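You operate a simulated robot arm through the tools that you are given. There is no shell and no other tool. Be economical: measure what you need, move in short steps, check, and stop when the job is done.

You run a simulated robot arm. Do the job below in one go: nothing can be reset, and whatever is moved stays where it is left.

Task
Put one of the lamps from the shelf under the steel bench on top of the roll of tape on the top of the steel bench. Fetch the switch box and set it on the low shelf of the tool bench. Close the grey drawer. Fetch the adjustable spanner and set it on the low shelf of the tool bench. Put one of the nut drivers from the top of the tool bench on top of the blue box on the top of the steel bench. Open the teal drawer, fetch the wash tub and set it in the inside of the teal drawer, then shut the drawer. Fetch the scoop and stand it on the top of the plywood table. Do these in any order. Set down upright: lamp, scoop.

It is judged by the outcome, as a careful person would: the job done as asked, and still so three seconds after it is handed in. It fails if anything else is knocked over, pushed out of place, dropped, spilled or broken.

Robot
A 6-joint arm with a two-finger parallel gripper on a trunk, on a base that drives. Base frame: it is fixed to the floor where the robot stands at the start and does not move with it; the origin is under the middle of the robot, x ahead of it, y to its left, z up; the surface under the hand at the start is at about z = 760. Units: mm, rad, N and s.
Its first joint turns from -2.897 to 2.897 rad. Places, roughly: adjustable spanner (24x7x2 cm) [2900, -700, 900]; box [750, 0, 750]; grey drawer [600, -400, 600]; inside of the teal drawer [800, 1000, 600]; lamp (7x7x12 cm) [700, -100, 300]; low shelf of the tool bench [2800, -800, 300]; nut driver (5x4x17 cm) [3000, -1300, 1000]; roll of tape (10x10x5 cm) [700, 700, 800]; scoop (10x6x16 cm) [-1800, 1200, 800]; switch box [1000, 0, 250]; teal drawer [700, 1000, 600]; top of the plywood table [-200, -1400, 800]; wash tub [-1750, 1250, 500]. Payload 3.43 kg.
The tool frame sits at the grasp point between the pads (the TCP): z along the fingers, y along the line on which they close. The tips reach 34 mm beyond it. Largest opening 128 mm; finger width 24, thickness 12; the body of the gripper, 48 by 130 mm, starts 96 mm behind the TCP.
Orientation is told as [roll, pitch, yaw] about the base's x, y, z axes, in that order, counted from this pose: with the fingers straight down and closing along the base's y, the tool's x points along the base's -x, its y along +y and its z along -z.

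Tools
- The arm moves only by the tool nudge_tool. Its argument "series" is one flat list of numbers, 7 for each row, row after row: the shift along the tool's x, y, z in units of 300 mm (1.0 is 300 mm), then the turn, a rotation vector about the tool's x, y, z in units of 60 degrees (1.0 is 60 degrees), then the finger opening in m, from 0 to 0.128. In form: [dx, dy, dz, ax, ay, az, grip, dx, dy, dz, ax, ay, az, grip, ...]. A call has 1 to 12 rows; each row is the pose to reach, as a shift and turn from the pose commanded when the call began, along the tool's axes at that moment. A call with a number of a shift or a turn outside -1 to 1 is refused whole. Each row takes 0.2 s and may step no farther than 50 mm and 0.15 rad from the row before; otherwise, or with a gripper value out of range, the whole call is refused. Where a pose cannot be reached the arm comes as near as it can. A force on the tool above 40 N (or 10 N above the force at the start of the call, whichever is more), or a blocked arm, ends the call early, and 0.2 s more pass. The fingers move at their own pace (about 153 mm/s each) and stop on an object; they squeeze with about 24 N. The grip force told is the motor's: it shows also when the fingers shut on nothing. Time passes only in rows, and 0.2 s behind the last, so rows that repeat a pose let the fingers close. It gives the time, the measured TCP pose, the force on the tool (base axes), the opening and the grip force at its end, in the units of the frame above (readings bear some noise), with the torque about the TCP (base axes, N m) and any sound that the robot's microphone picked up, and new pictures: "views" is both (left out), scene, wrist or none.
- Cameras (640 x 400 px; columns grow to the right, rows downward): "scene" is now at [170, 208.9, 1202.3]; the picture's right is [-0.11, -0.99, 0.00], its down [-0.52, 0.06, -0.85] and it looks along [0.85, -0.10, -0.53] (base axes); focal length 214 px, centre (320, 200). "wrist" rides on the gripper at [76, -11, -160] in the tool frame; the picture's right is [0.15, 0.99, 0.00], its down [-0.88, 0.13, -0.46] and it looks along [-0.45, 0.07, 0.89] (tool axes); focal length 234 px, centre (320, 200). There is no depth. A picture from a camera that has moved, and an enlarged one, comes with that camera's place and axes in the base frame and with its lens.
- roll_base(legs): drives the robot by 1 to 6 legs, each [ahead, left, turn to the left] in mm, mm and rad, along the robot's own axes; the way and the turn of a leg run together, so that a leg with both is an arc; at most 1500 mm and 3.142 rad a leg. The arm and the cameras ride along, it lands a little off, and it stops where it bumps. It gives what a move gives, and a new picture of the scene camera.
- turn_head(pan, tilt): turns the head with the scene camera to pan (to the left, within 2.496 rad either way) and tilt (down, from -0.506 to 1.204), counted from straight ahead of the robot. It gives what a move gives, and a new picture of the scene camera.
- zoom(camera, box): a new picture of the part [left, top, right, bottom] of that camera's present view, enlarged. It takes no simulated time.
- hand_in(): hands the job in; it is judged then, once.

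Go step by step. Nothing tells you exact positions but the pictures and the camera data: compare them with the known pose of the tool, close in by small moves and look again before you grip or let go. The budget is 217 turns and 260 pictures, counting those below and the enlarged ones. Unless the task says otherwise, let go and move clear before handing in.

The tools are called by a JSON object that holds its "method" and its "body". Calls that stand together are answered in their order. nudge_tool: Moves the arm, as the interface text tells. Its arguments: {"type":"object","properties":{"series":{"type":"array"},"views":{"type":"string","enum":["both","scene","wrist","none"]}},"required":["series"]} The other tools are called the same way: roll_base (legs) drives the base; turn_head (pan, tilt) turns the head that bears the scene camera; zoom (camera, box) takes an enlarged picture of a part of a camera's view; hand_in () hands the job in.

At the start:

```text
clock: 0.0
ee_pos: [786.8, 49.5, 1072.3]
orientation: [0.0, -0.001, 0.0]
force: [0.5, 0.4, -0.3]
wrist_torque: [0.04, 0.01, 0.0]
grip_width: 127.8
gripper_force: 0.0
robot x, y, heading: [-3.7, -2.6, -0.002]
head pan, tilt: [-0.112, 0.553]
```

scene: 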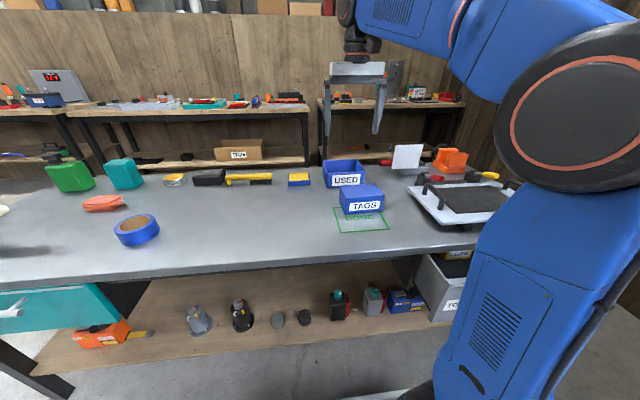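
wrist: 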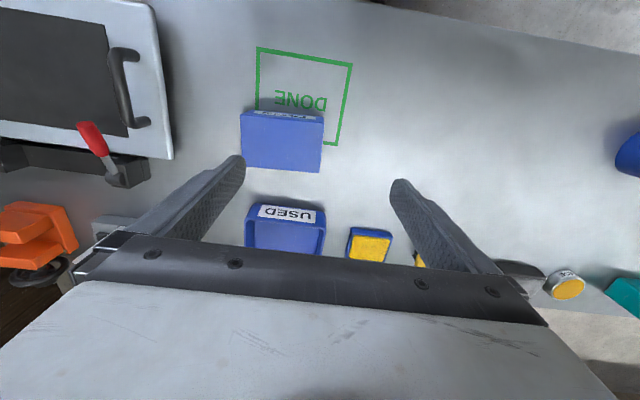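

I see the steel bench ahead with the blue boxes, the tape roll and a low shelf holding several small items. I'll zoom in to identify them.

{"method": "zoom", "body": {"camera": "scene", "box": [160, 260, 480, 400]}}

{"method": "zoom", "body": {"camera": "scene", "box": [280, 60, 520, 210]}}

{"method": "turn_head", "body": {"pan": -0.6, "tilt": 0.7}}

{"method": "turn_head", "body": {"pan": 0.9, "tilt": 0.6}}

```text
2.00 times, centred on (320, 330) of scene
camera zoom: at [170.0, 208.9, 1202.3], right [-0.11, -0.99, 0.0], down [-0.52, 0.06, -0.85], along [0.85, -0.1, -0.53], focal length 429 px, centre (320, -60)
```

zoom: 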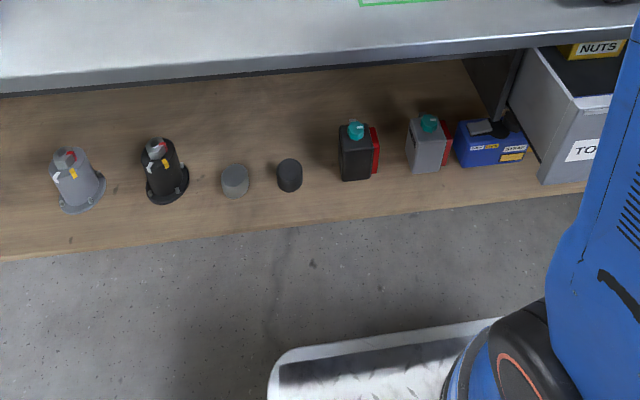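

```text
2.67 times, centred on (400, 135) of scene
camera zoom: at [170.0, 208.9, 1202.3], right [-0.11, -0.99, 0.0], down [-0.52, 0.06, -0.85], along [0.85, -0.1, -0.53], focal length 572 px, centre (107, 373)
```

zoom: 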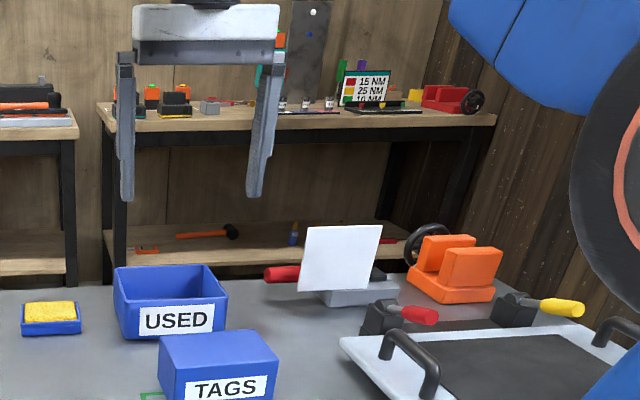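

```text
clock: 0.9
ee_pos: [787.4, 48.6, 1070.4]
orientation: [-0.001, 0.001, 0.0]
force: [0.2, 0.2, -0.8]
wrist_torque: [0.02, 0.0, 0.0]
grip_width: 127.8
gripper_force: 0.1
robot x, y, heading: [0.5, -1.5, 0.005]
head pan, tilt: [-0.6, 0.7]
camera scene: at [151.0, 171.0, 1189.5], right [-0.56, -0.83, 0.0], down [-0.53, 0.36, -0.77], along [0.63, -0.43, -0.64], focal length 214 px, centre (320, 200)
```

scene: 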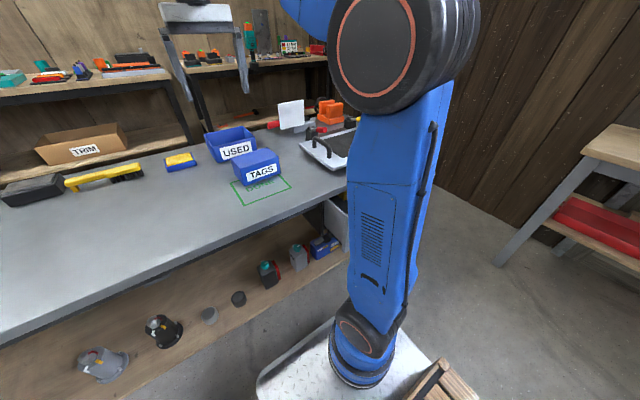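

```text
clock: 2.5
ee_pos: [786.6, 49.4, 1070.9]
orientation: [0.001, -0.001, 0.0]
force: [-0.2, 0.7, -0.5]
wrist_torque: [-0.01, 0.05, -0.02]
grip_width: 127.9
gripper_force: 0.1
robot x, y, heading: [-0.3, 0.4, -0.001]
head pan, tilt: [0.901, 0.6]
camera scene: at [135.8, 288.2, 1198.1], right [0.78, -0.62, 0.0], down [-0.35, -0.44, -0.83], along [0.51, 0.65, -0.56], focal length 214 px, centre (320, 200)
```

scene: 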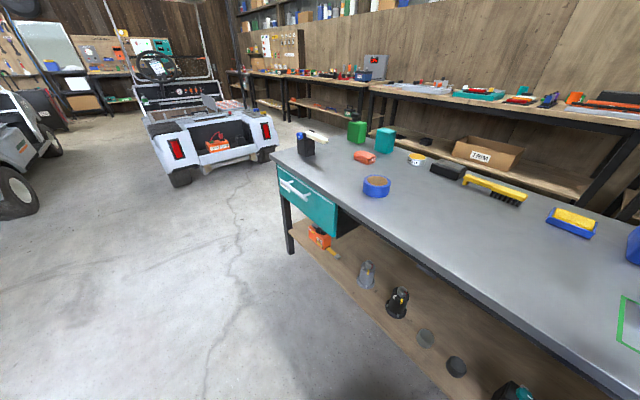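

The steel bench is mapped roughly, with bottle-like and cone-like things on its shelf. Next I'll look around for the other stations.

{"method": "turn_head", "body": {"pan": 2.3, "tilt": 0.5}}

{"method": "turn_head", "body": {"pan": -1.6, "tilt": 0.6}}

{"method": "turn_head", "body": {"pan": -0.35, "tilt": 1.0}}

```text
clock: 4.1
ee_pos: [785.0, 48.6, 1071.1]
orientation: [0.0, 0.001, 0.001]
force: [0.1, 0.1, -0.1]
wrist_torque: [-0.02, 0.01, -0.02]
grip_width: 127.9
gripper_force: 0.1
robot x, y, heading: [4.3, -1.8, -0.001]
head pan, tilt: [2.3, 0.499]
camera scene: at [20.2, 286.8, 1207.2], right [0.75, 0.67, 0.0], down [0.32, -0.36, -0.88], along [-0.58, 0.65, -0.48], focal length 214 px, centre (320, 200)
```

scene: 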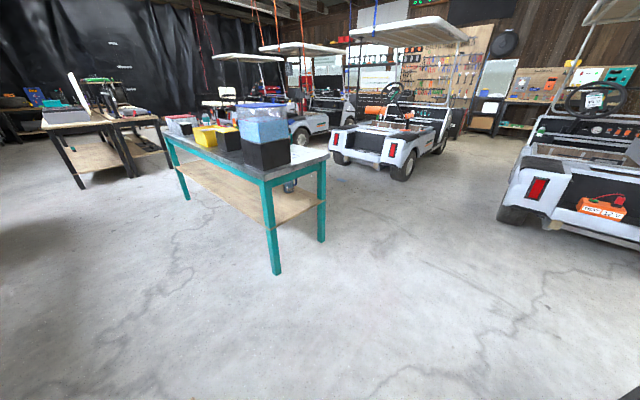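

```text
clock: 7.3
ee_pos: [786.9, 48.1, 1072.5]
orientation: [-0.001, 0.0, 0.001]
force: [-0.2, -0.2, 0.0]
wrist_torque: [0.01, -0.02, -0.04]
grip_width: 128.0
gripper_force: 0.2
robot x, y, heading: [-1.6, 1.2, -0.0]
head pan, tilt: [-1.6, 0.6]
camera scene: at [78.2, 130.6, 1198.2], right [-1.0, 0.03, 0.0], down [0.02, 0.56, -0.83], along [-0.02, -0.82, -0.56], focal length 214 px, centre (320, 200)
```

scene: 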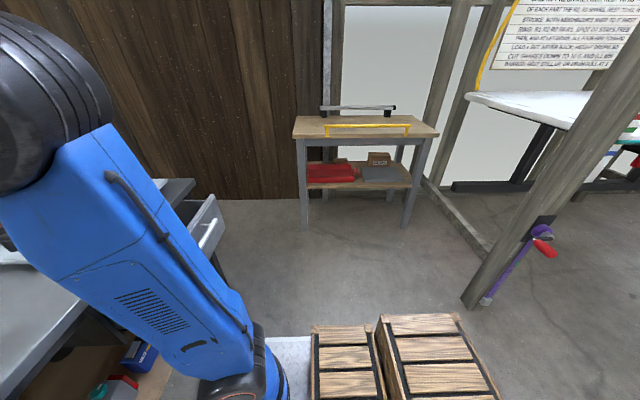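

```text
clock: 8.7
ee_pos: [786.7, 49.5, 1071.7]
orientation: [0.0, 0.0, 0.002]
force: [0.4, 0.3, -0.4]
wrist_torque: [-0.02, 0.03, -0.02]
grip_width: 127.9
gripper_force: 0.1
robot x, y, heading: [2.9, -1.5, -0.0]
head pan, tilt: [-0.351, 1.0]
camera scene: at [146.2, 195.0, 1166.2], right [-0.34, -0.94, 0.0], down [-0.79, 0.29, -0.54], along [0.51, -0.19, -0.84], focal length 214 px, centre (320, 200)
```

scene: 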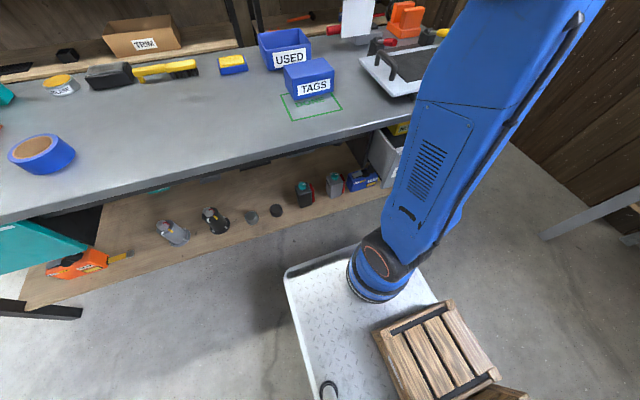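

The bottles and cones need a closer look, so I'll check behind me and then back off to see under the bench.

{"method": "turn_head", "body": {"pan": -2.45, "tilt": 0.6}}

```text
clock: 10.7
ee_pos: [786.9, 48.8, 1071.7]
orientation: [0.001, 0.002, 0.0]
force: [0.1, 0.9, 0.5]
wrist_torque: [0.0, 0.0, 0.01]
grip_width: 128.2
gripper_force: 0.1
robot x, y, heading: [-4.1, 1.5, 0.004]
head pan, tilt: [-2.45, 0.6]
camera scene: at [12.7, 162.6, 1198.2], right [-0.64, 0.77, 0.0], down [0.44, 0.36, -0.83], along [-0.64, -0.53, -0.56], focal length 214 px, centre (320, 200)
```

scene: 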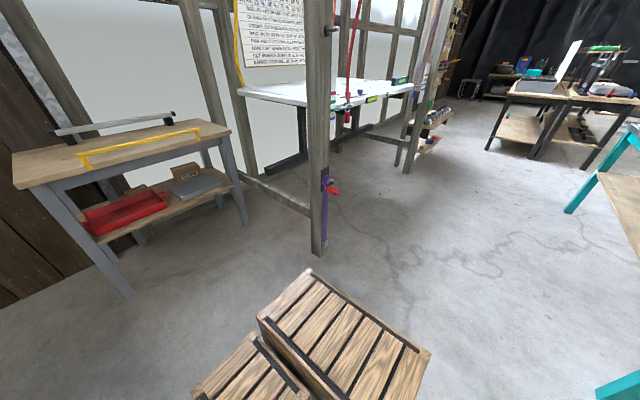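

There is a post at about [-840, -546] but straight back is clear, so I'll back up 600 mm.

{"method": "roll_base", "body": {"legs": [[-600, 0, 0]]}}

{"method": "turn_head", "body": {"pan": -0.1, "tilt": 0.6}}

{"method": "zoom", "body": {"camera": "scene", "box": [200, 180, 460, 340]}}

```text
clock: 14.1
ee_pos: [191.5, 45.5, 1071.1]
orientation: [-0.001, 0.001, -0.007]
force: [0.5, 0.0, 0.0]
wrist_torque: [0.04, -0.01, -0.01]
grip_width: 127.9
gripper_force: 0.0
robot x, y, heading: [-595.3, -0.5, -0.012]
head pan, tilt: [-2.45, 0.6]
camera scene: at [-581.0, 164.7, 1198.2], right [-0.63, 0.78, 0.0], down [0.44, 0.36, -0.83], along [-0.64, -0.52, -0.56], focal length 214 px, centre (320, 200)
```

scene: 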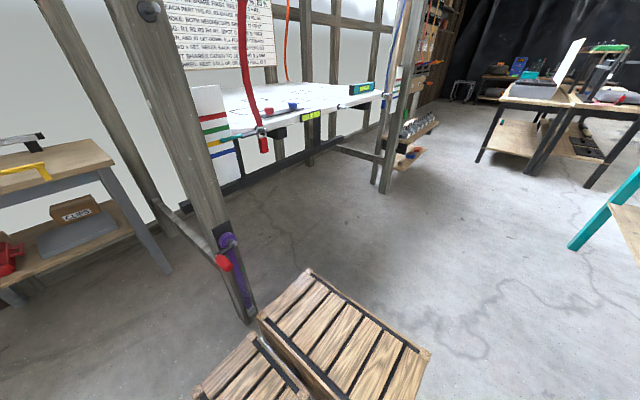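

```text
clock: 16.2
ee_pos: [191.9, 45.1, 1070.8]
orientation: [0.0, 0.001, -0.007]
force: [0.9, 0.5, 0.6]
wrist_torque: [-0.01, 0.01, 0.0]
grip_width: 128.0
gripper_force: 0.1
robot x, y, heading: [-593.2, 2.1, -0.006]
head pan, tilt: [-0.099, 0.6]
camera scene: at [-424.6, 211.1, 1198.1], right [-0.11, -0.99, 0.0], down [-0.56, 0.06, -0.83], along [0.82, -0.09, -0.57], focal length 214 px, centre (320, 200)
```

scene: 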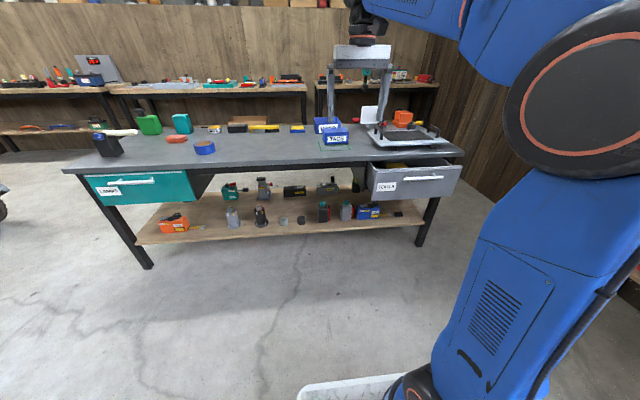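

```text
2.46 times, centred on (330, 260) of scene
camera zoom: at [-424.6, 211.1, 1198.1], right [-0.11, -0.99, 0.0], down [-0.56, 0.06, -0.83], along [0.82, -0.09, -0.57], focal length 528 px, centre (295, 52)
```

zoom: 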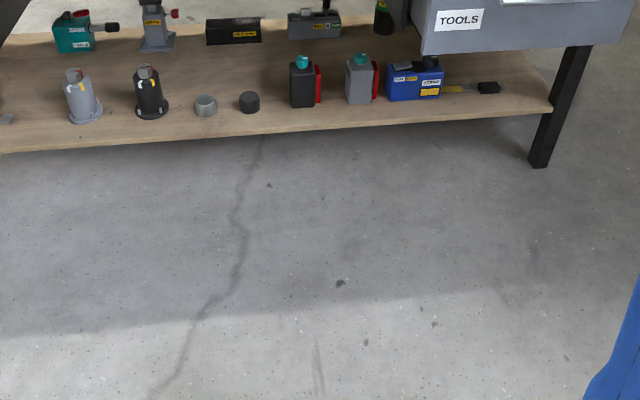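

Now I see the open grey TOOLS drawer at the right, the closed teal drawer at the left, and two rows of items on the shelf. I'll zoom further on the items.

{"method": "zoom", "body": {"camera": "scene", "box": [210, 170, 310, 232]}}

{"method": "zoom", "body": {"camera": "scene", "box": [300, 165, 400, 227]}}

```text
6.40 times, centred on (260, 201) of scene
camera zoom: at [-424.6, 211.1, 1198.1], right [-0.11, -0.99, 0.0], down [-0.56, 0.06, -0.83], along [0.82, -0.09, -0.57], focal length 1373 px, centre (704, 194)
```

zoom: 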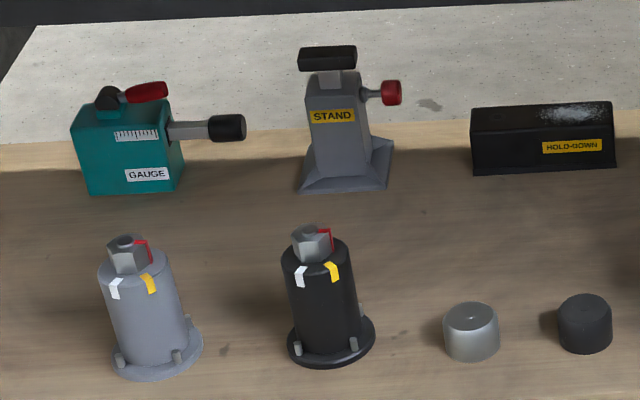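

```text
6.40 times, centred on (350, 196) of scene
camera zoom: at [-424.6, 211.1, 1198.1], right [-0.11, -0.99, 0.0], down [-0.56, 0.06, -0.83], along [0.82, -0.09, -0.57], focal length 1373 px, centre (128, 226)
```

zoom: 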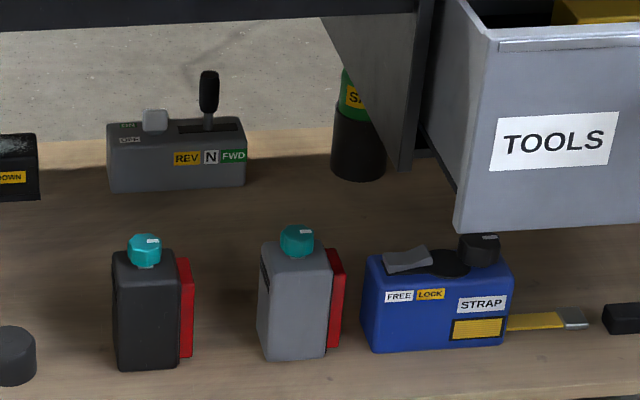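

The switch box is the grey REV/N/FWD box at the back, and the lamps are the teal-capped units, which match [735, -99] and [735, 66]. I'll take the black lamp since it has clearance. First I'll turn the wrist so the camera sits on top for a horizontal reach.

{"method": "nudge_tool", "body": {"series": [0, 0, 0, 0, 0, 0.125, 0.128, 0, 0, 0, 0, 0, 0.25, 0.128, 0, 0, 0, 0, 0, 0.375, 0.128, 0, 0, 0, 0, 0, 0.5, 0.128, 0, 0, 0, 0, 0, 0.625, 0.128, 0, 0, 0, 0, 0, 0.75, 0.128, 0, 0, 0, 0, 0, 0.875, 0.128, 0, 0, 0, 0, 0, 1, 0.128], "views": "none"}}

{"method": "nudge_tool", "body": {"series": [0, 0, 0, 0, 0, 0.125, 0.128, 0, 0, 0, 0, 0, 0.25, 0.128, 0, 0, 0, 0, 0, 0.375, 0.128, 0, 0, 0, 0, 0, 0.5, 0.128, 0, 0, 0, 0, 0, 0.625, 0.128, 0, 0, 0, 0, 0, 0.75, 0.128, 0, 0, 0, 0, 0, 0.875, 0.128, 0, 0, 0, 0, 0, 1, 0.128], "views": "none"}}

{"method": "nudge_tool", "body": {"series": [0, 0, 0, 0, 0, 0.125, 0.128, 0, 0, 0, 0, 0, 0.25, 0.128, 0, 0, 0, 0, 0, 0.375, 0.128, 0, 0, 0, 0, 0, 0.5, 0.128, 0, 0, 0, 0, 0, 0.625, 0.128, 0, 0, 0, 0, 0, 0.75, 0.128, 0, 0, 0, 0, 0, 0.875, 0.128, 0, 0, 0, 0, 0, 1, 0.128], "views": "none"}}

```text
clock: 18.0
ee_pos: [190.8, 44.8, 1072.5]
orientation: [0.0, 0.0, -1.055]
force: [0.5, -0.3, -0.6]
wrist_torque: [0.01, -0.02, 0.03]
grip_width: 127.9
gripper_force: 0.1
robot x, y, heading: [-596.2, 2.4, -0.008]
head pan, tilt: [-0.099, 0.6]
```

```text
clock: 19.8
ee_pos: [192.7, 45.2, 1071.1]
orientation: [-0.001, 0.001, -2.103]
force: [0.4, -0.5, -0.2]
wrist_torque: [0.02, 0.01, 0.02]
grip_width: 128.0
gripper_force: 0.1
robot x, y, heading: [-593.9, 0.8, -0.005]
head pan, tilt: [-0.099, 0.6]
```

```text
clock: 21.6
ee_pos: [193.2, 34.5, 1071.3]
orientation: [-0.002, 0.0, -2.815]
force: [-0.4, 0.4, 0.8]
wrist_torque: [0.03, 0.06, 0.03]
grip_width: 128.1
gripper_force: 0.0
out of reach, approached as far as the arm can: row 6, 7, 8
robot x, y, heading: [-590.6, 3.6, -0.007]
head pan, tilt: [-0.099, 0.6]
```

The wrist stops near -2.82 rad, so a full flip isn't available. I'll unwind and use a 45° forward tilt instead, which still leaves the camera above the tool.

{"method": "nudge_tool", "body": {"series": [0, 0, 0, 0, 0, -0.125, 0.128, 0, 0, 0, 0, 0, -0.25, 0.128, 0, 0, 0, 0, 0, -0.375, 0.128, 0, 0, 0, 0, 0, -0.5, 0.128, 0, 0, 0, 0, 0, -0.625, 0.128, 0, 0, 0, 0, 0, -0.75, 0.128, 0, 0, 0, 0, 0, -0.875, 0.128, 0, 0, 0, 0, 0, -1, 0.128], "views": "none"}}

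{"method": "nudge_tool", "body": {"series": [0, 0, 0, 0, 0, -0.125, 0.128, 0, 0, 0, 0, 0, -0.25, 0.128, 0, 0, 0, 0, 0, -0.375, 0.128, 0, 0, 0, 0, 0, -0.5, 0.128, 0, 0, 0, 0, 0, -0.625, 0.128, 0, 0, 0, 0, 0, -0.75, 0.128, 0, 0, 0, 0, 0, -0.875, 0.128, 0, 0, 0, 0, 0, -1, 0.128], "views": "none"}}

```text
clock: 23.4
ee_pos: [194.3, 32.6, 1070.3]
orientation: [-0.002, 0.002, -1.765]
force: [-0.6, 0.1, -0.1]
wrist_torque: [0.0, 0.01, 0.0]
grip_width: 128.0
gripper_force: 0.0
robot x, y, heading: [-595.7, 2.8, -0.008]
head pan, tilt: [-0.099, 0.6]
```

```text
clock: 25.2
ee_pos: [193.6, 32.0, 1072.2]
orientation: [0.002, 0.002, -0.716]
force: [0.5, -0.1, 0.0]
wrist_torque: [-0.01, 0.05, 0.01]
grip_width: 128.4
gripper_force: 0.1
robot x, y, heading: [-595.2, -0.5, -0.01]
head pan, tilt: [-0.099, 0.6]
```

Finishing the unwind, then pitching 45° forward.

{"method": "nudge_tool", "body": {"series": [0, 0, 0, 0, 0, -0.137, 0.128, 0, 0, 0, 0, 0, -0.274, 0.128, 0, 0, 0, 0, 0, -0.411, 0.128, 0, 0, 0, 0, 0, -0.548, 0.128, 0, 0, 0, 0, 0, -0.684, 0.128], "views": "none"}}

{"method": "nudge_tool", "body": {"series": [0, 0, 0.08, 0, -0.125, 0, 0.128, 0, 0, 0.16, 0, -0.25, 0, 0.128, 0, 0, 0.3, 0, -0.375, 0, 0.128, 0, 0, 0.45, 0, -0.5, 0, 0.128, 0, 0, 0.6, 0, -0.625, 0, 0.128, 0, 0, 0.75, 0, -0.75, 0, 0.128, 0, 0, 0.9, 0, -0.75, 0, 0.128], "views": "both"}}

```text
clock: 26.4
ee_pos: [192.8, 32.7, 1071.0]
orientation: [0.002, -0.001, -0.002]
force: [-0.8, -0.2, -0.6]
wrist_torque: [-0.01, -0.02, 0.0]
grip_width: 127.9
gripper_force: 0.1
robot x, y, heading: [-597.0, 1.8, -0.006]
head pan, tilt: [-0.099, 0.6]
```

```text
clock: 28.0
ee_pos: [192.0, 31.7, 801.8]
orientation: [0.004, -0.785, -0.008]
force: [0.0, -1.3, 0.2]
wrist_torque: [0.02, -0.02, 0.01]
grip_width: 128.1
gripper_force: 0.0
robot x, y, heading: [-596.3, 5.0, -0.005]
head pan, tilt: [-0.099, 0.6]
camera scene: at [-424.7, 211.1, 1198.2], right [-0.11, -0.99, 0.0], down [-0.56, 0.06, -0.83], along [0.82, -0.09, -0.56], focal length 214 px, centre (320, 200)
camera wrist: at [26.4, 22.1, 861.4], right [-0.1, 0.99, -0.1], down [0.3, 0.13, 0.95], along [0.95, 0.06, -0.31], focal length 234 px, centre (320, 200)
```

scene: 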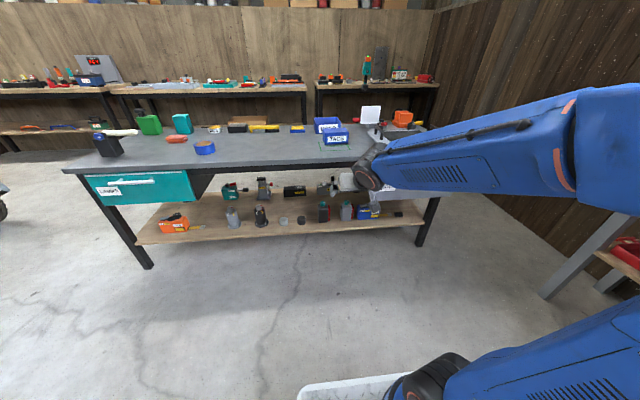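
wrist: 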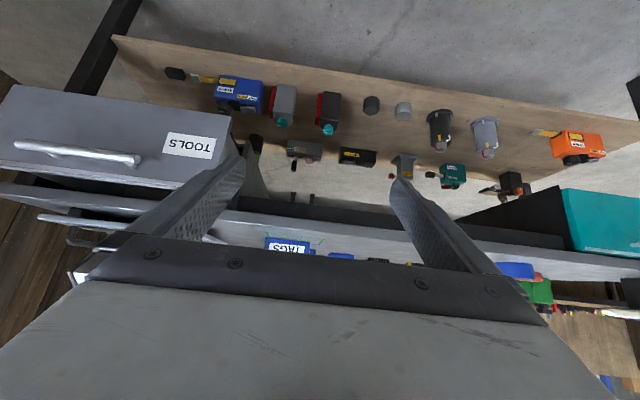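

The tilt works and both cameras put the black lamp near [730, 58]. I'll lower the tool here in open space before driving in.

{"method": "nudge_tool", "body": {"series": [0.13, 0, 0.055, 0, 0, 0, 0.128, 0.26, 0, 0.11, 0, 0, 0, 0.128, 0.39, 0, 0.164, 0, 0, 0, 0.128, 0.52, 0, 0.218, 0, 0, 0, 0.128, 0.65, 0, 0.273, 0, 0, 0, 0.128, 0.78, 0, 0.328, 0, 0, 0, 0.128], "views": "none"}}

{"method": "nudge_tool", "body": {"series": [0.13, 0, 0.055, 0, 0, 0, 0.128, 0.26, 0, 0.11, 0, 0, 0, 0.128, 0.39, 0, 0.164, 0, 0, 0, 0.128, 0.52, 0, 0.218, 0, 0, 0, 0.128, 0.65, 0, 0.273, 0, 0, 0, 0.128, 0.78, 0, 0.328, 0, 0, 0, 0.128], "views": "both"}}

```text
clock: 29.4
ee_pos: [174.4, 64.4, 611.6]
orientation: [0.002, -0.782, -0.006]
force: [0.5, -0.2, 0.5]
wrist_torque: [0.07, 0.03, 0.0]
grip_width: 128.0
gripper_force: 0.0
out of reach, approached as far as the arm can: row 4, 5, 6
robot x, y, heading: [-598.8, -0.6, -0.012]
head pan, tilt: [-0.099, 0.6]
```

```text
clock: 30.8
ee_pos: [199.7, 120.5, 457.2]
orientation: [0.002, -0.782, -0.005]
force: [0.3, -0.2, 0.3]
wrist_torque: [0.04, 0.01, -0.02]
grip_width: 127.9
gripper_force: 0.0
out of reach, approached as far as the arm can: row 1, 2, 3, 4, 5, 6
robot x, y, heading: [-599.0, 1.7, -0.007]
head pan, tilt: [-0.099, 0.6]
camera scene: at [-424.7, 211.2, 1198.1], right [-0.11, -0.99, 0.0], down [-0.56, 0.06, -0.83], along [0.82, -0.09, -0.56], focal length 214 px, centre (320, 200)
camera wrist: at [33.3, 110.4, 516.7], right [-0.1, 0.99, -0.1], down [0.3, 0.13, 0.94], along [0.95, 0.06, -0.31], focal length 234 px, centre (320, 200)
```

scene: 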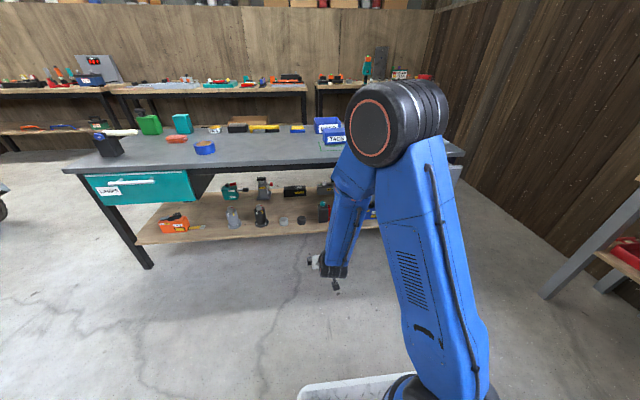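
wrist: 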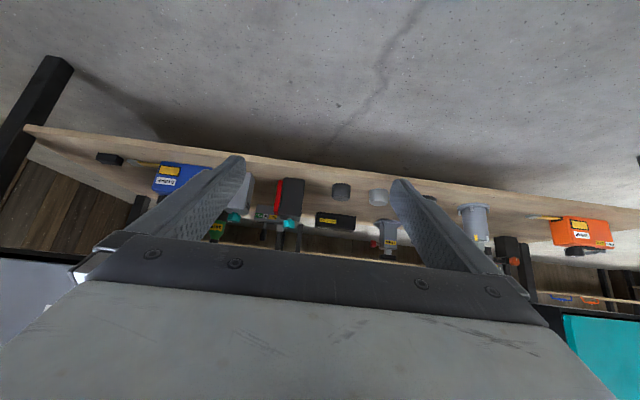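

Close in the arm folds up poorly, so I'll extend it forward and lower it, then drive up.

{"method": "nudge_tool", "body": {"series": [0, -0.03, 0.16, 0, 0, 0, 0.128, 0, -0.06, 0.3, 0, 0, 0, 0.128, 0, -0.1, 0.45, 0, 0, 0, 0.128, 0, -0.14, 0.6, 0, 0, 0, 0.128, 0, -0.18, 0.75, 0, 0, 0, 0.128, -0.03, -0.2, 0.85, 0, 0, 0, 0.128], "views": "none"}}

```text
clock: 32.2
ee_pos: [391.7, 75.9, 307.0]
orientation: [-0.05, -0.772, 0.024]
force: [0.2, -0.5, -0.5]
wrist_torque: [0.01, 0.01, -0.06]
grip_width: 127.9
gripper_force: 0.1
out of reach, approached as far as the arm can: row 1, 2, 3, 4, 5, 6
robot x, y, heading: [-595.1, 2.2, -0.01]
head pan, tilt: [-0.099, 0.6]
```

The arm reports being short of its pose, so I'll test how it responds to a steeper and then a shallower tilt here.

{"method": "nudge_tool", "body": {"series": [0, 0, 0, 0, 0.1, 0, 0.128, 0, 0, 0, 0, 0.2, 0, 0.128], "views": "none"}}

{"method": "nudge_tool", "body": {"series": [0, 0, 0, 0, -0.125, 0, 0.128, 0, 0, 0, 0, -0.25, 0, 0.128, 0, 0, 0, 0, -0.375, 0, 0.128, 0, 0, 0, 0, -0.5, 0, 0.128], "views": "none"}}

```text
clock: 32.8
ee_pos: [389.6, 77.0, 307.1]
orientation: [0.005, -0.574, -0.006]
force: [0.3, 0.6, -0.5]
wrist_torque: [0.01, -0.01, -0.02]
grip_width: 127.8
gripper_force: 0.0
robot x, y, heading: [-595.4, 3.1, -0.01]
head pan, tilt: [-0.099, 0.6]
```

```text
clock: 33.8
ee_pos: [418.3, 90.0, 328.5]
orientation: [-0.184, -1.071, 0.146]
force: [-0.6, 0.7, 0.3]
wrist_torque: [0.01, 0.02, -0.02]
grip_width: 128.0
gripper_force: 0.0
out of reach, approached as far as the arm can: row 1, 2, 3, 4
robot x, y, heading: [-596.3, 1.6, -0.007]
head pan, tilt: [-0.099, 0.6]
```

The orientation command is preserved; at this spot the limit is around -0.75 pitch. I'll set pitch about -0.70.

{"method": "nudge_tool", "body": {"series": [0, 0, 0, 0, 0.125, 0, 0.128, 0, 0, 0, 0, 0.25, 0, 0.128, 0, 0, 0, 0, 0.38, 0, 0.128, 0, 0, 0, 0, 0.38, 0, 0.128], "views": "both"}}

```text
clock: 34.8
ee_pos: [419.3, 92.2, 328.6]
orientation: [-0.111, -0.674, 0.055]
force: [0.6, -0.6, 0.0]
wrist_torque: [-0.01, 0.04, 0.0]
grip_width: 127.9
gripper_force: 0.1
robot x, y, heading: [-595.5, 5.7, -0.01]
head pan, tilt: [-0.099, 0.6]
camera scene: at [-424.6, 211.2, 1198.1], right [-0.11, -0.99, 0.0], down [-0.56, 0.06, -0.82], along [0.82, -0.09, -0.57], focal length 214 px, centre (320, 200)
camera wrist: at [259.5, 89.5, 406.5], right [-0.1, 0.98, -0.18], down [0.4, 0.2, 0.89], along [0.91, 0.02, -0.41], focal length 234 px, centre (320, 200)
```

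scene: 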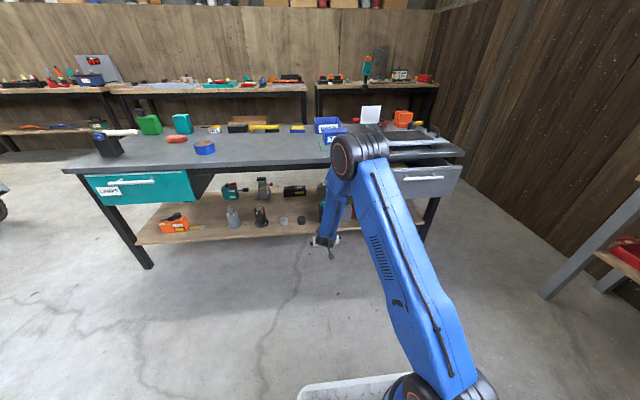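
wrist: 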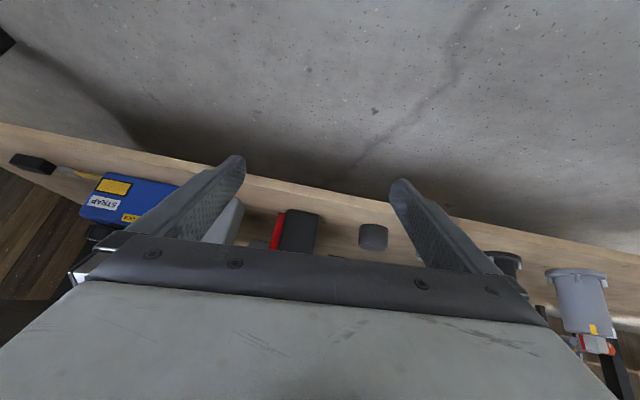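

Roll drifted a little; I'll square it up at pitch -0.6 and recentre in y.

{"method": "nudge_tool", "body": {"series": [0, -0.05, 0, -0.04, 0.035, 0.02, 0.128, 0, -0.11, 0, -0.0735, 0.07, 0.041, 0.128, 0, -0.11, 0, -0.0735, 0.07, 0.041, 0.128], "views": "none"}}

```text
clock: 35.6
ee_pos: [419.0, 56.9, 332.0]
orientation: [-0.001, -0.604, -0.005]
force: [-0.7, 0.0, 1.0]
wrist_torque: [0.0, 0.03, 0.0]
grip_width: 128.0
gripper_force: 0.1
robot x, y, heading: [-594.1, -0.3, -0.001]
head pan, tilt: [-0.099, 0.6]
```

Orientation is clean. I'll drive forward 210 mm to just short of the lamp and look.

{"method": "roll_base", "body": {"legs": [[210, 0, 0]]}}

{"method": "nudge_tool", "body": {"series": [0, 0, 0, 0, 0, 0, 0.128], "views": "wrist"}}

{"method": "zoom", "body": {"camera": "scene", "box": [280, 150, 440, 250]}}

```text
clock: 37.3
ee_pos: [627.8, 58.2, 332.1]
orientation: [-0.001, -0.606, -0.004]
force: [0.1, 0.8, 0.4]
wrist_torque: [-0.04, 0.03, 0.01]
grip_width: 127.9
gripper_force: 0.0
robot x, y, heading: [-385.2, 0.5, -0.004]
head pan, tilt: [-0.099, 0.6]
camera scene: at [-214.4, 210.0, 1198.1], right [-0.11, -0.99, 0.0], down [-0.56, 0.06, -0.82], along [0.82, -0.09, -0.57], focal length 214 px, centre (320, 200)
```

scene: 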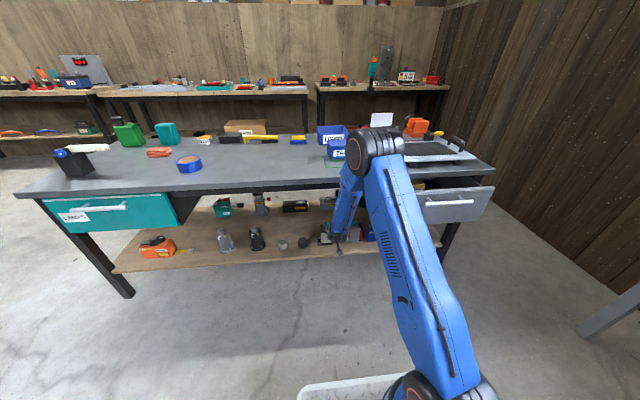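

```text
clock: 37.7
ee_pos: [628.7, 57.4, 331.0]
orientation: [0.001, -0.603, -0.004]
force: [-0.4, 0.5, -0.3]
wrist_torque: [0.0, -0.01, 0.03]
grip_width: 128.1
gripper_force: 0.0
robot x, y, heading: [-387.4, -0.4, -0.007]
head pan, tilt: [-0.099, 0.6]
camera wrist: at [475.5, 47.8, 419.9], right [-0.12, 0.99, -0.08], down [0.47, 0.13, 0.88], along [0.88, 0.06, -0.48], focal length 234 px, centre (320, 200)
```

wrist: 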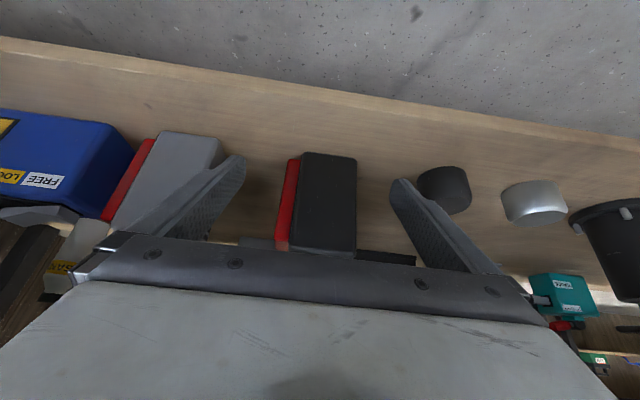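

```text
4.00 times, centred on (360, 200) of scene
camera zoom: at [-214.4, 210.0, 1198.1], right [-0.11, -0.99, 0.0], down [-0.56, 0.06, -0.82], along [0.82, -0.09, -0.57], focal length 858 px, centre (160, 200)
```

zoom: 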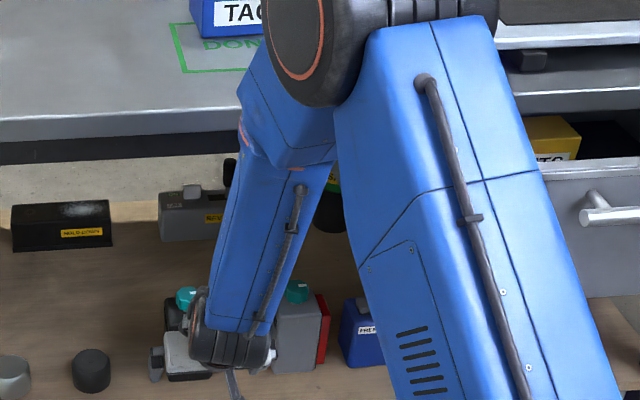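

The lamp sits between the fingers, centred near y 60 with its front at x≈704. I'll advance the tool around it, staying open.

{"method": "nudge_tool", "body": {"series": [-0.06, 0, 0.07, 0, 0, 0, 0.128, -0.12, 0.005, 0.14, 0, 0, 0, 0.128, -0.18, 0.01, 0.21, 0, 0, 0, 0.128], "views": "wrist"}}

{"method": "zoom", "body": {"camera": "scene", "box": [280, 190, 380, 252]}}

```text
clock: 38.5
ee_pos: [710.4, 59.8, 310.6]
orientation: [-0.001, -0.602, -0.004]
force: [1.1, -0.6, 0.2]
wrist_torque: [0.02, 0.03, 0.01]
grip_width: 128.0
gripper_force: 0.0
robot x, y, heading: [-386.7, 0.6, -0.007]
head pan, tilt: [-0.099, 0.6]
camera wrist: at [556.9, 50.4, 398.4], right [-0.12, 0.99, -0.08], down [0.47, 0.13, 0.88], along [0.88, 0.06, -0.48], focal length 234 px, centre (320, 200)
```

wrist: 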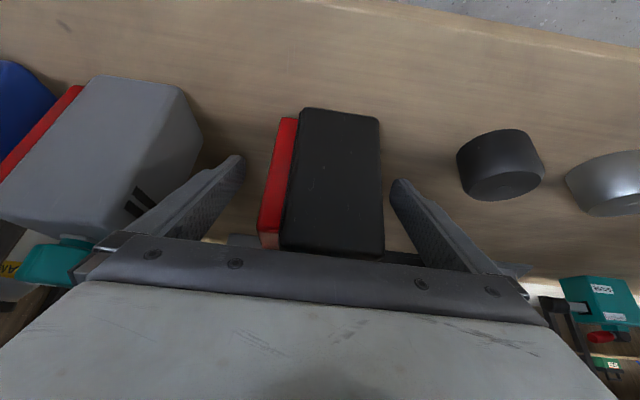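

```text
6.40 times, centred on (330, 221) of scene
camera zoom: at [-214.5, 210.0, 1198.2], right [-0.11, -0.99, 0.0], down [-0.56, 0.06, -0.83], along [0.82, -0.09, -0.56], focal length 1373 px, centre (256, 66)
```

zoom: 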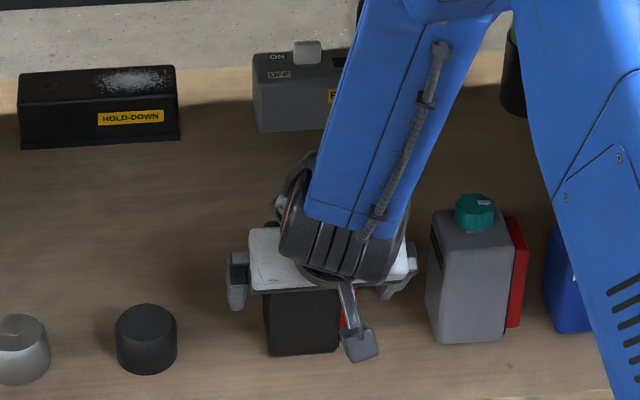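

Two views fix the shelf at z≈228, the lamp front at x≈701, and the body at about 68 mm wide plus the red lens and 128 mm tall. I'll move in the last 27 mm and close.

{"method": "nudge_tool", "body": {"series": [-0.057, 0.003, 0.076, 0, 0, 0, 0.128, -0.057, 0.003, 0.076, 0, 0, 0, 0.08, -0.057, 0.003, 0.076, 0, 0, 0, 0.06, -0.057, 0.003, 0.076, 0, 0, 0, 0.06, -0.057, 0.003, 0.076, 0, 0, 0, 0.06], "views": "wrist"}}

```text
clock: 39.7
ee_pos: [737.3, 58.9, 303.9]
orientation: [0.0, -0.604, -0.004]
force: [0.5, 0.8, 1.4]
wrist_torque: [-0.05, 0.02, -0.04]
grip_width: 67.9
gripper_force: 24.0
robot x, y, heading: [-380.1, -1.1, -0.001]
head pan, tilt: [-0.099, 0.6]
camera wrist: at [583.6, 49.8, 391.1], right [-0.12, 0.99, -0.08], down [0.47, 0.13, 0.88], along [0.88, 0.06, -0.48], focal length 234 px, centre (320, 200)
```

wrist: 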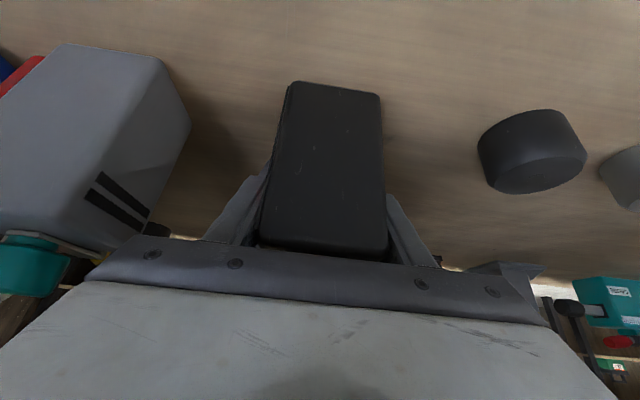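

The grip holds at 67.9 mm. I'll lift 60 mm and check.

{"method": "nudge_tool", "body": {"series": [-0.038, 0, -0.055, 0, 0, 0, 0.06, -0.076, 0, -0.11, 0, 0, 0, 0.06, -0.113, 0, -0.165, 0, 0, 0, 0.06, -0.113, 0, -0.165, 0, 0, 0, 0.06], "views": "both"}}

```text
clock: 40.7
ee_pos: [734.8, 60.5, 362.1]
orientation: [0.001, -0.603, -0.004]
force: [0.2, -0.4, -2.1]
wrist_torque: [0.0, -0.05, 0.02]
grip_width: 67.6
gripper_force: 23.7
robot x, y, heading: [-384.7, -0.6, -0.009]
head pan, tilt: [-0.099, 0.6]
camera scene: at [-214.3, 210.0, 1198.1], right [-0.11, -0.99, 0.0], down [-0.56, 0.06, -0.82], along [0.82, -0.09, -0.57], focal length 214 px, centre (320, 200)
camera wrist: at [582.1, 50.9, 450.5], right [-0.12, 0.99, -0.08], down [0.47, 0.13, 0.88], along [0.88, 0.06, -0.48], focal length 234 px, centre (320, 200)
```

scene: 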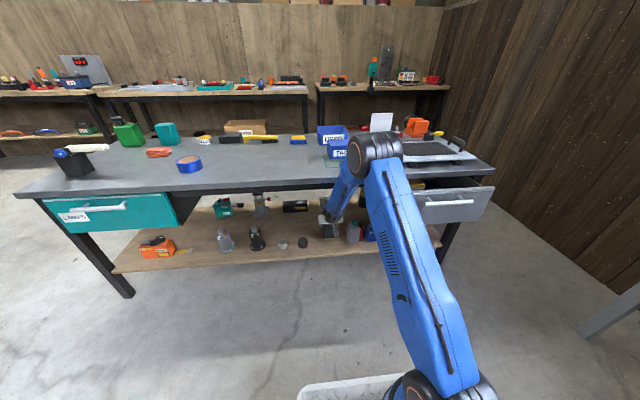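
wrist: 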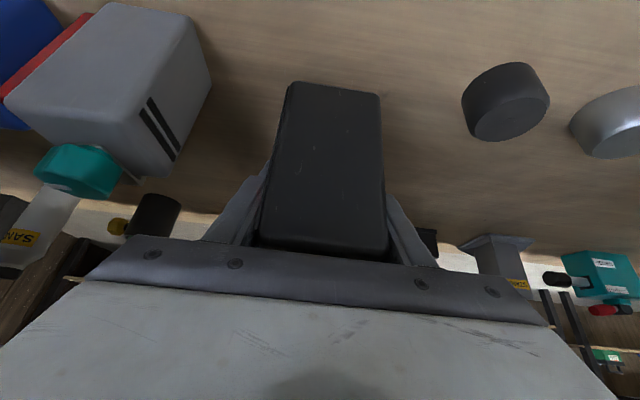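

The lamp is held. I'll back straight out from under the bench.

{"method": "roll_base", "body": {"legs": [[-330, 0, 0], [0, 620, 0]]}}

{"method": "nudge_tool", "body": {"series": [-0.09, 0, -0.13, 0, 0, 0, 0.06, -0.18, 0, -0.26, 0, 0, 0, 0.06, -0.27, 0, -0.39, 0, 0, 0, 0.06, -0.36, 0, -0.52, 0, 0, 0, 0.06, -0.45, 0, -0.65, 0, 0, 0, 0.06, -0.54, 0, -0.78, 0, 0, 0, 0.06, -0.63, 0, -0.91, 0, 0, 0, 0.06, -0.68, 0, -0.99, 0, 0, 0, 0.06], "views": "none"}}

{"method": "nudge_tool", "body": {"series": [-0.09, 0, -0.13, 0, 0, 0, 0.06, -0.18, 0, -0.26, 0, 0, 0, 0.06, -0.27, 0, -0.39, 0, 0, 0, 0.06, -0.36, 0, -0.52, 0, 0, 0, 0.06, -0.4, 0, -0.58, 0, 0, 0, 0.06], "views": "both"}}

```text
clock: 45.9
ee_pos: [399.8, 687.4, 362.4]
orientation: [0.0, -0.603, 0.008]
force: [0.3, -0.2, -2.7]
wrist_torque: [-0.03, -0.05, 0.02]
grip_width: 67.9
gripper_force: 23.7
robot x, y, heading: [-718.9, 616.5, 0.008]
head pan, tilt: [-0.099, 0.6]
camera scene: at [-550.8, 825.9, 1198.1], right [-0.09, -1.0, 0.0], down [-0.56, 0.05, -0.82], along [0.82, -0.08, -0.57], focal length 214 px, centre (320, 200)
```

scene: 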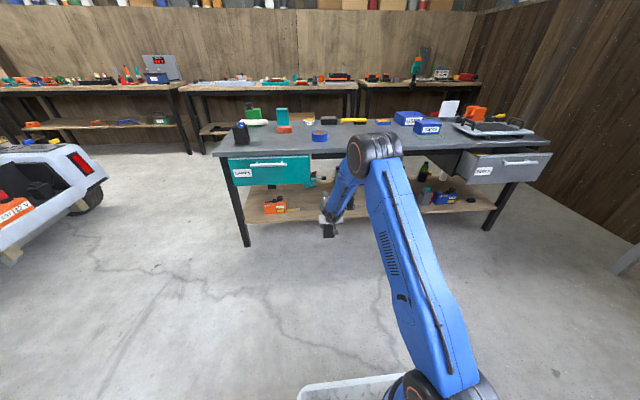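

```text
clock: 47.7
ee_pos: [397.5, 687.9, 719.4]
orientation: [-0.001, -0.605, 0.009]
force: [-0.3, 0.0, -2.8]
wrist_torque: [0.05, -0.01, 0.01]
grip_width: 67.9
gripper_force: 23.9
robot x, y, heading: [-717.2, 611.5, 0.008]
head pan, tilt: [-0.099, 0.6]
```

```text
clock: 48.9
ee_pos: [398.6, 687.7, 932.2]
orientation: [0.0, -0.604, 0.008]
force: [-0.3, 0.1, -3.2]
wrist_torque: [0.0, -0.03, 0.01]
grip_width: 67.6
gripper_force: 23.8
robot x, y, heading: [-720.2, 618.0, 0.007]
head pan, tilt: [-0.099, 0.6]
camera scene: at [-550.7, 825.9, 1198.1], right [-0.09, -1.0, 0.0], down [-0.56, 0.05, -0.82], along [0.82, -0.08, -0.57], focal length 214 px, centre (320, 200)
camera wrist: at [245.6, 676.5, 1020.6], right [-0.13, 0.99, -0.08], down [0.46, 0.13, 0.88], along [0.88, 0.07, -0.48], focal length 234 px, centre (320, 200)
```

scene: 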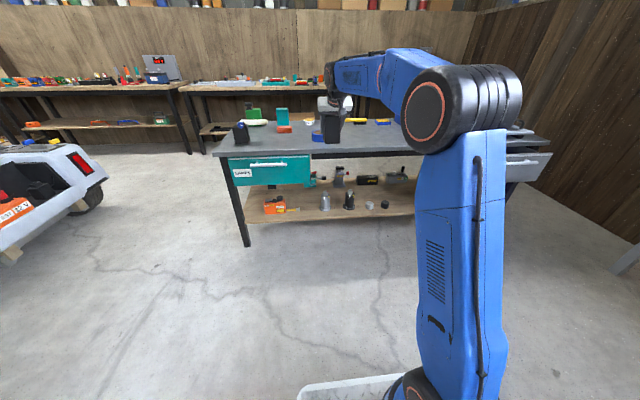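
wrist: 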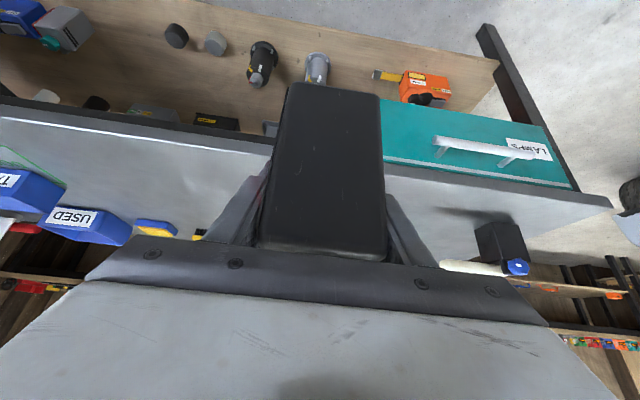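

Now clear of the bench at height. I need to locate the tape precisely.

{"method": "zoom", "body": {"camera": "scene", "box": [230, 85, 390, 185]}}

```text
4.00 times, centred on (310, 135) of scene
camera zoom: at [-550.7, 825.9, 1198.1], right [-0.09, -1.0, 0.0], down [-0.56, 0.05, -0.82], along [0.82, -0.08, -0.57], focal length 858 px, centre (360, 460)
```

zoom: 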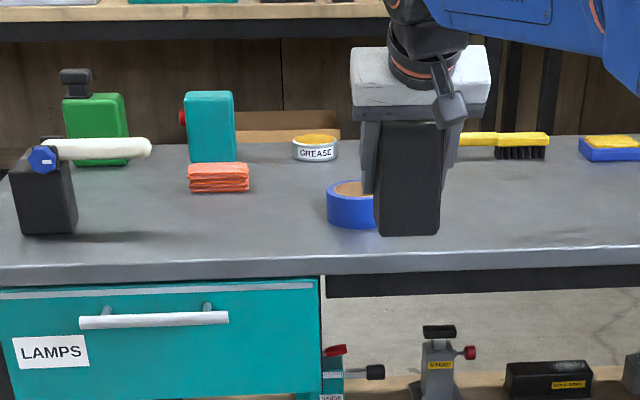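

The lamp's red panel isn't visible any more, so I'll check that nothing came off it.

{"method": "zoom", "body": {"camera": "scene", "box": [310, 95, 360, 150]}}

{"method": "zoom", "body": {"camera": "scene", "box": [310, 155, 470, 255]}}

```text
7.27 times, centred on (335, 122) of scene
camera zoom: at [-550.7, 825.9, 1198.1], right [-0.09, -1.0, 0.0], down [-0.56, 0.05, -0.82], along [0.82, -0.08, -0.57], focal length 1560 px, centre (211, 764)
```

zoom: 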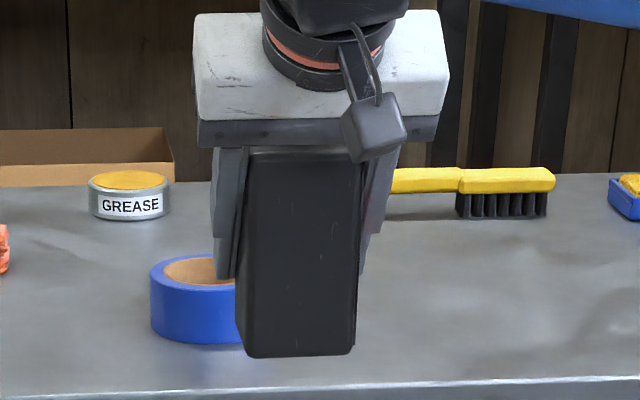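

```text
4.00 times, centred on (390, 205) of scene
camera zoom: at [-550.7, 825.9, 1198.1], right [-0.09, -1.0, 0.0], down [-0.56, 0.05, -0.82], along [0.82, -0.08, -0.57], focal length 858 px, centre (40, 180)
```

zoom: 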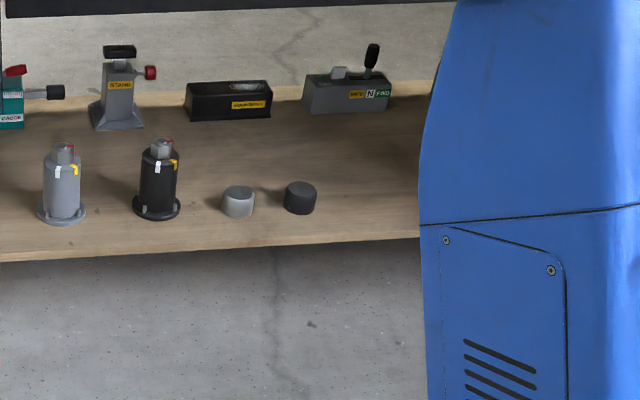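

The lamp had been turned about 20° before I gripped it, so the red face now sits under the finger. I'll drive closer with the lamp offset to the side to locate the tape accurately.

{"method": "roll_base", "body": {"legs": [[260, -150, 0]]}}

{"method": "turn_head", "body": {"pan": 0.0, "tilt": 0.55}}

{"method": "zoom", "body": {"camera": "scene", "box": [240, 60, 400, 160]}}

```text
clock: 51.0
ee_pos: [663.4, 545.6, 931.7]
orientation: [0.0, -0.604, 0.015]
force: [0.2, -0.5, -2.4]
wrist_torque: [0.02, -0.07, 0.0]
grip_width: 67.6
gripper_force: 23.8
robot x, y, heading: [-451.6, 466.2, 0.012]
head pan, tilt: [-0.099, 0.6]
camera scene: at [-286.1, 677.8, 1198.1], right [-0.09, -1.0, 0.0], down [-0.56, 0.05, -0.82], along [0.82, -0.07, -0.57], focal length 214 px, centre (320, 200)
```

scene: 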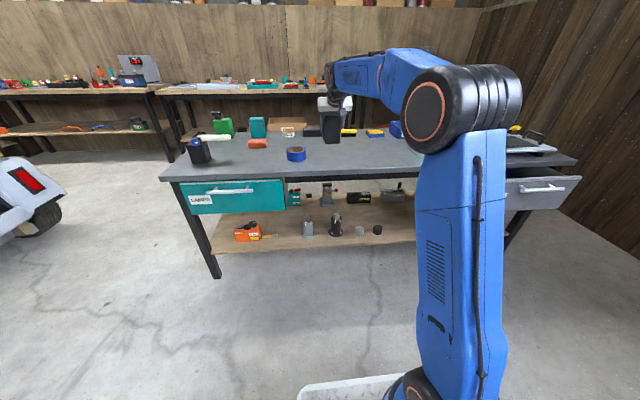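

```text
clock: 51.6
ee_pos: [663.1, 545.3, 931.3]
orientation: [0.001, -0.604, 0.014]
force: [-0.4, 0.3, -2.6]
wrist_torque: [0.0, -0.03, 0.01]
grip_width: 67.2
gripper_force: 24.0
robot x, y, heading: [-451.5, 462.7, 0.009]
head pan, tilt: [0.0, 0.55]
camera scene: at [-284.3, 686.6, 1202.6], right [0.01, -1.0, 0.0], down [-0.52, -0.01, -0.85], along [0.85, 0.01, -0.52], focal length 214 px, centre (320, 200)
```

scene: 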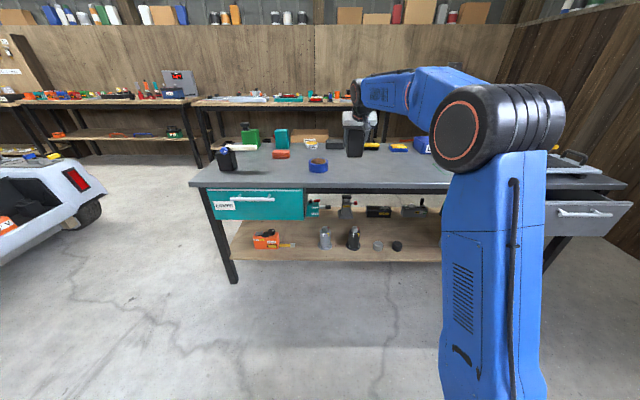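

```text
4.00 times, centred on (320, 110) of scene
camera zoom: at [-284.3, 686.6, 1202.6], right [0.01, -1.0, 0.0], down [-0.52, -0.01, -0.85], along [0.85, 0.01, -0.52], focal length 858 px, centre (320, 560)
```

zoom: 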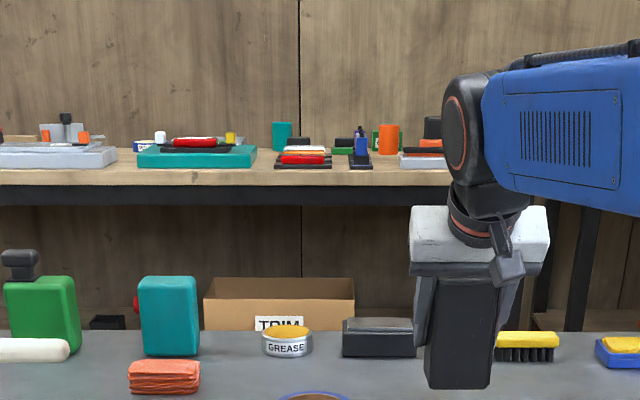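

{"method": "zoom", "body": {"camera": "scene", "box": [296, 130, 376, 180]}}

```text
8.00 times, centred on (336, 155) of scene
camera zoom: at [-284.3, 686.6, 1202.6], right [0.01, -1.0, 0.0], down [-0.52, -0.01, -0.85], along [0.85, 0.01, -0.52], focal length 1716 px, centre (192, 560)
```

zoom: 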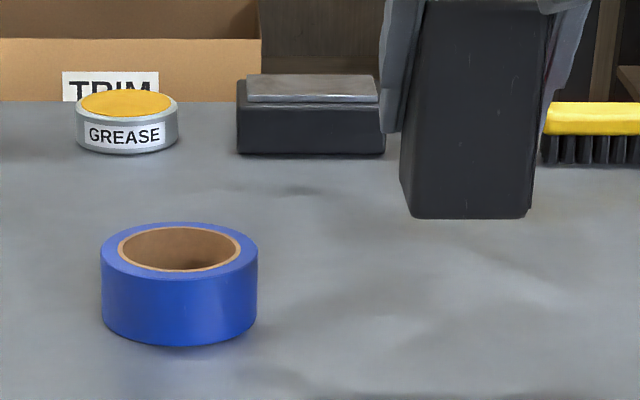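

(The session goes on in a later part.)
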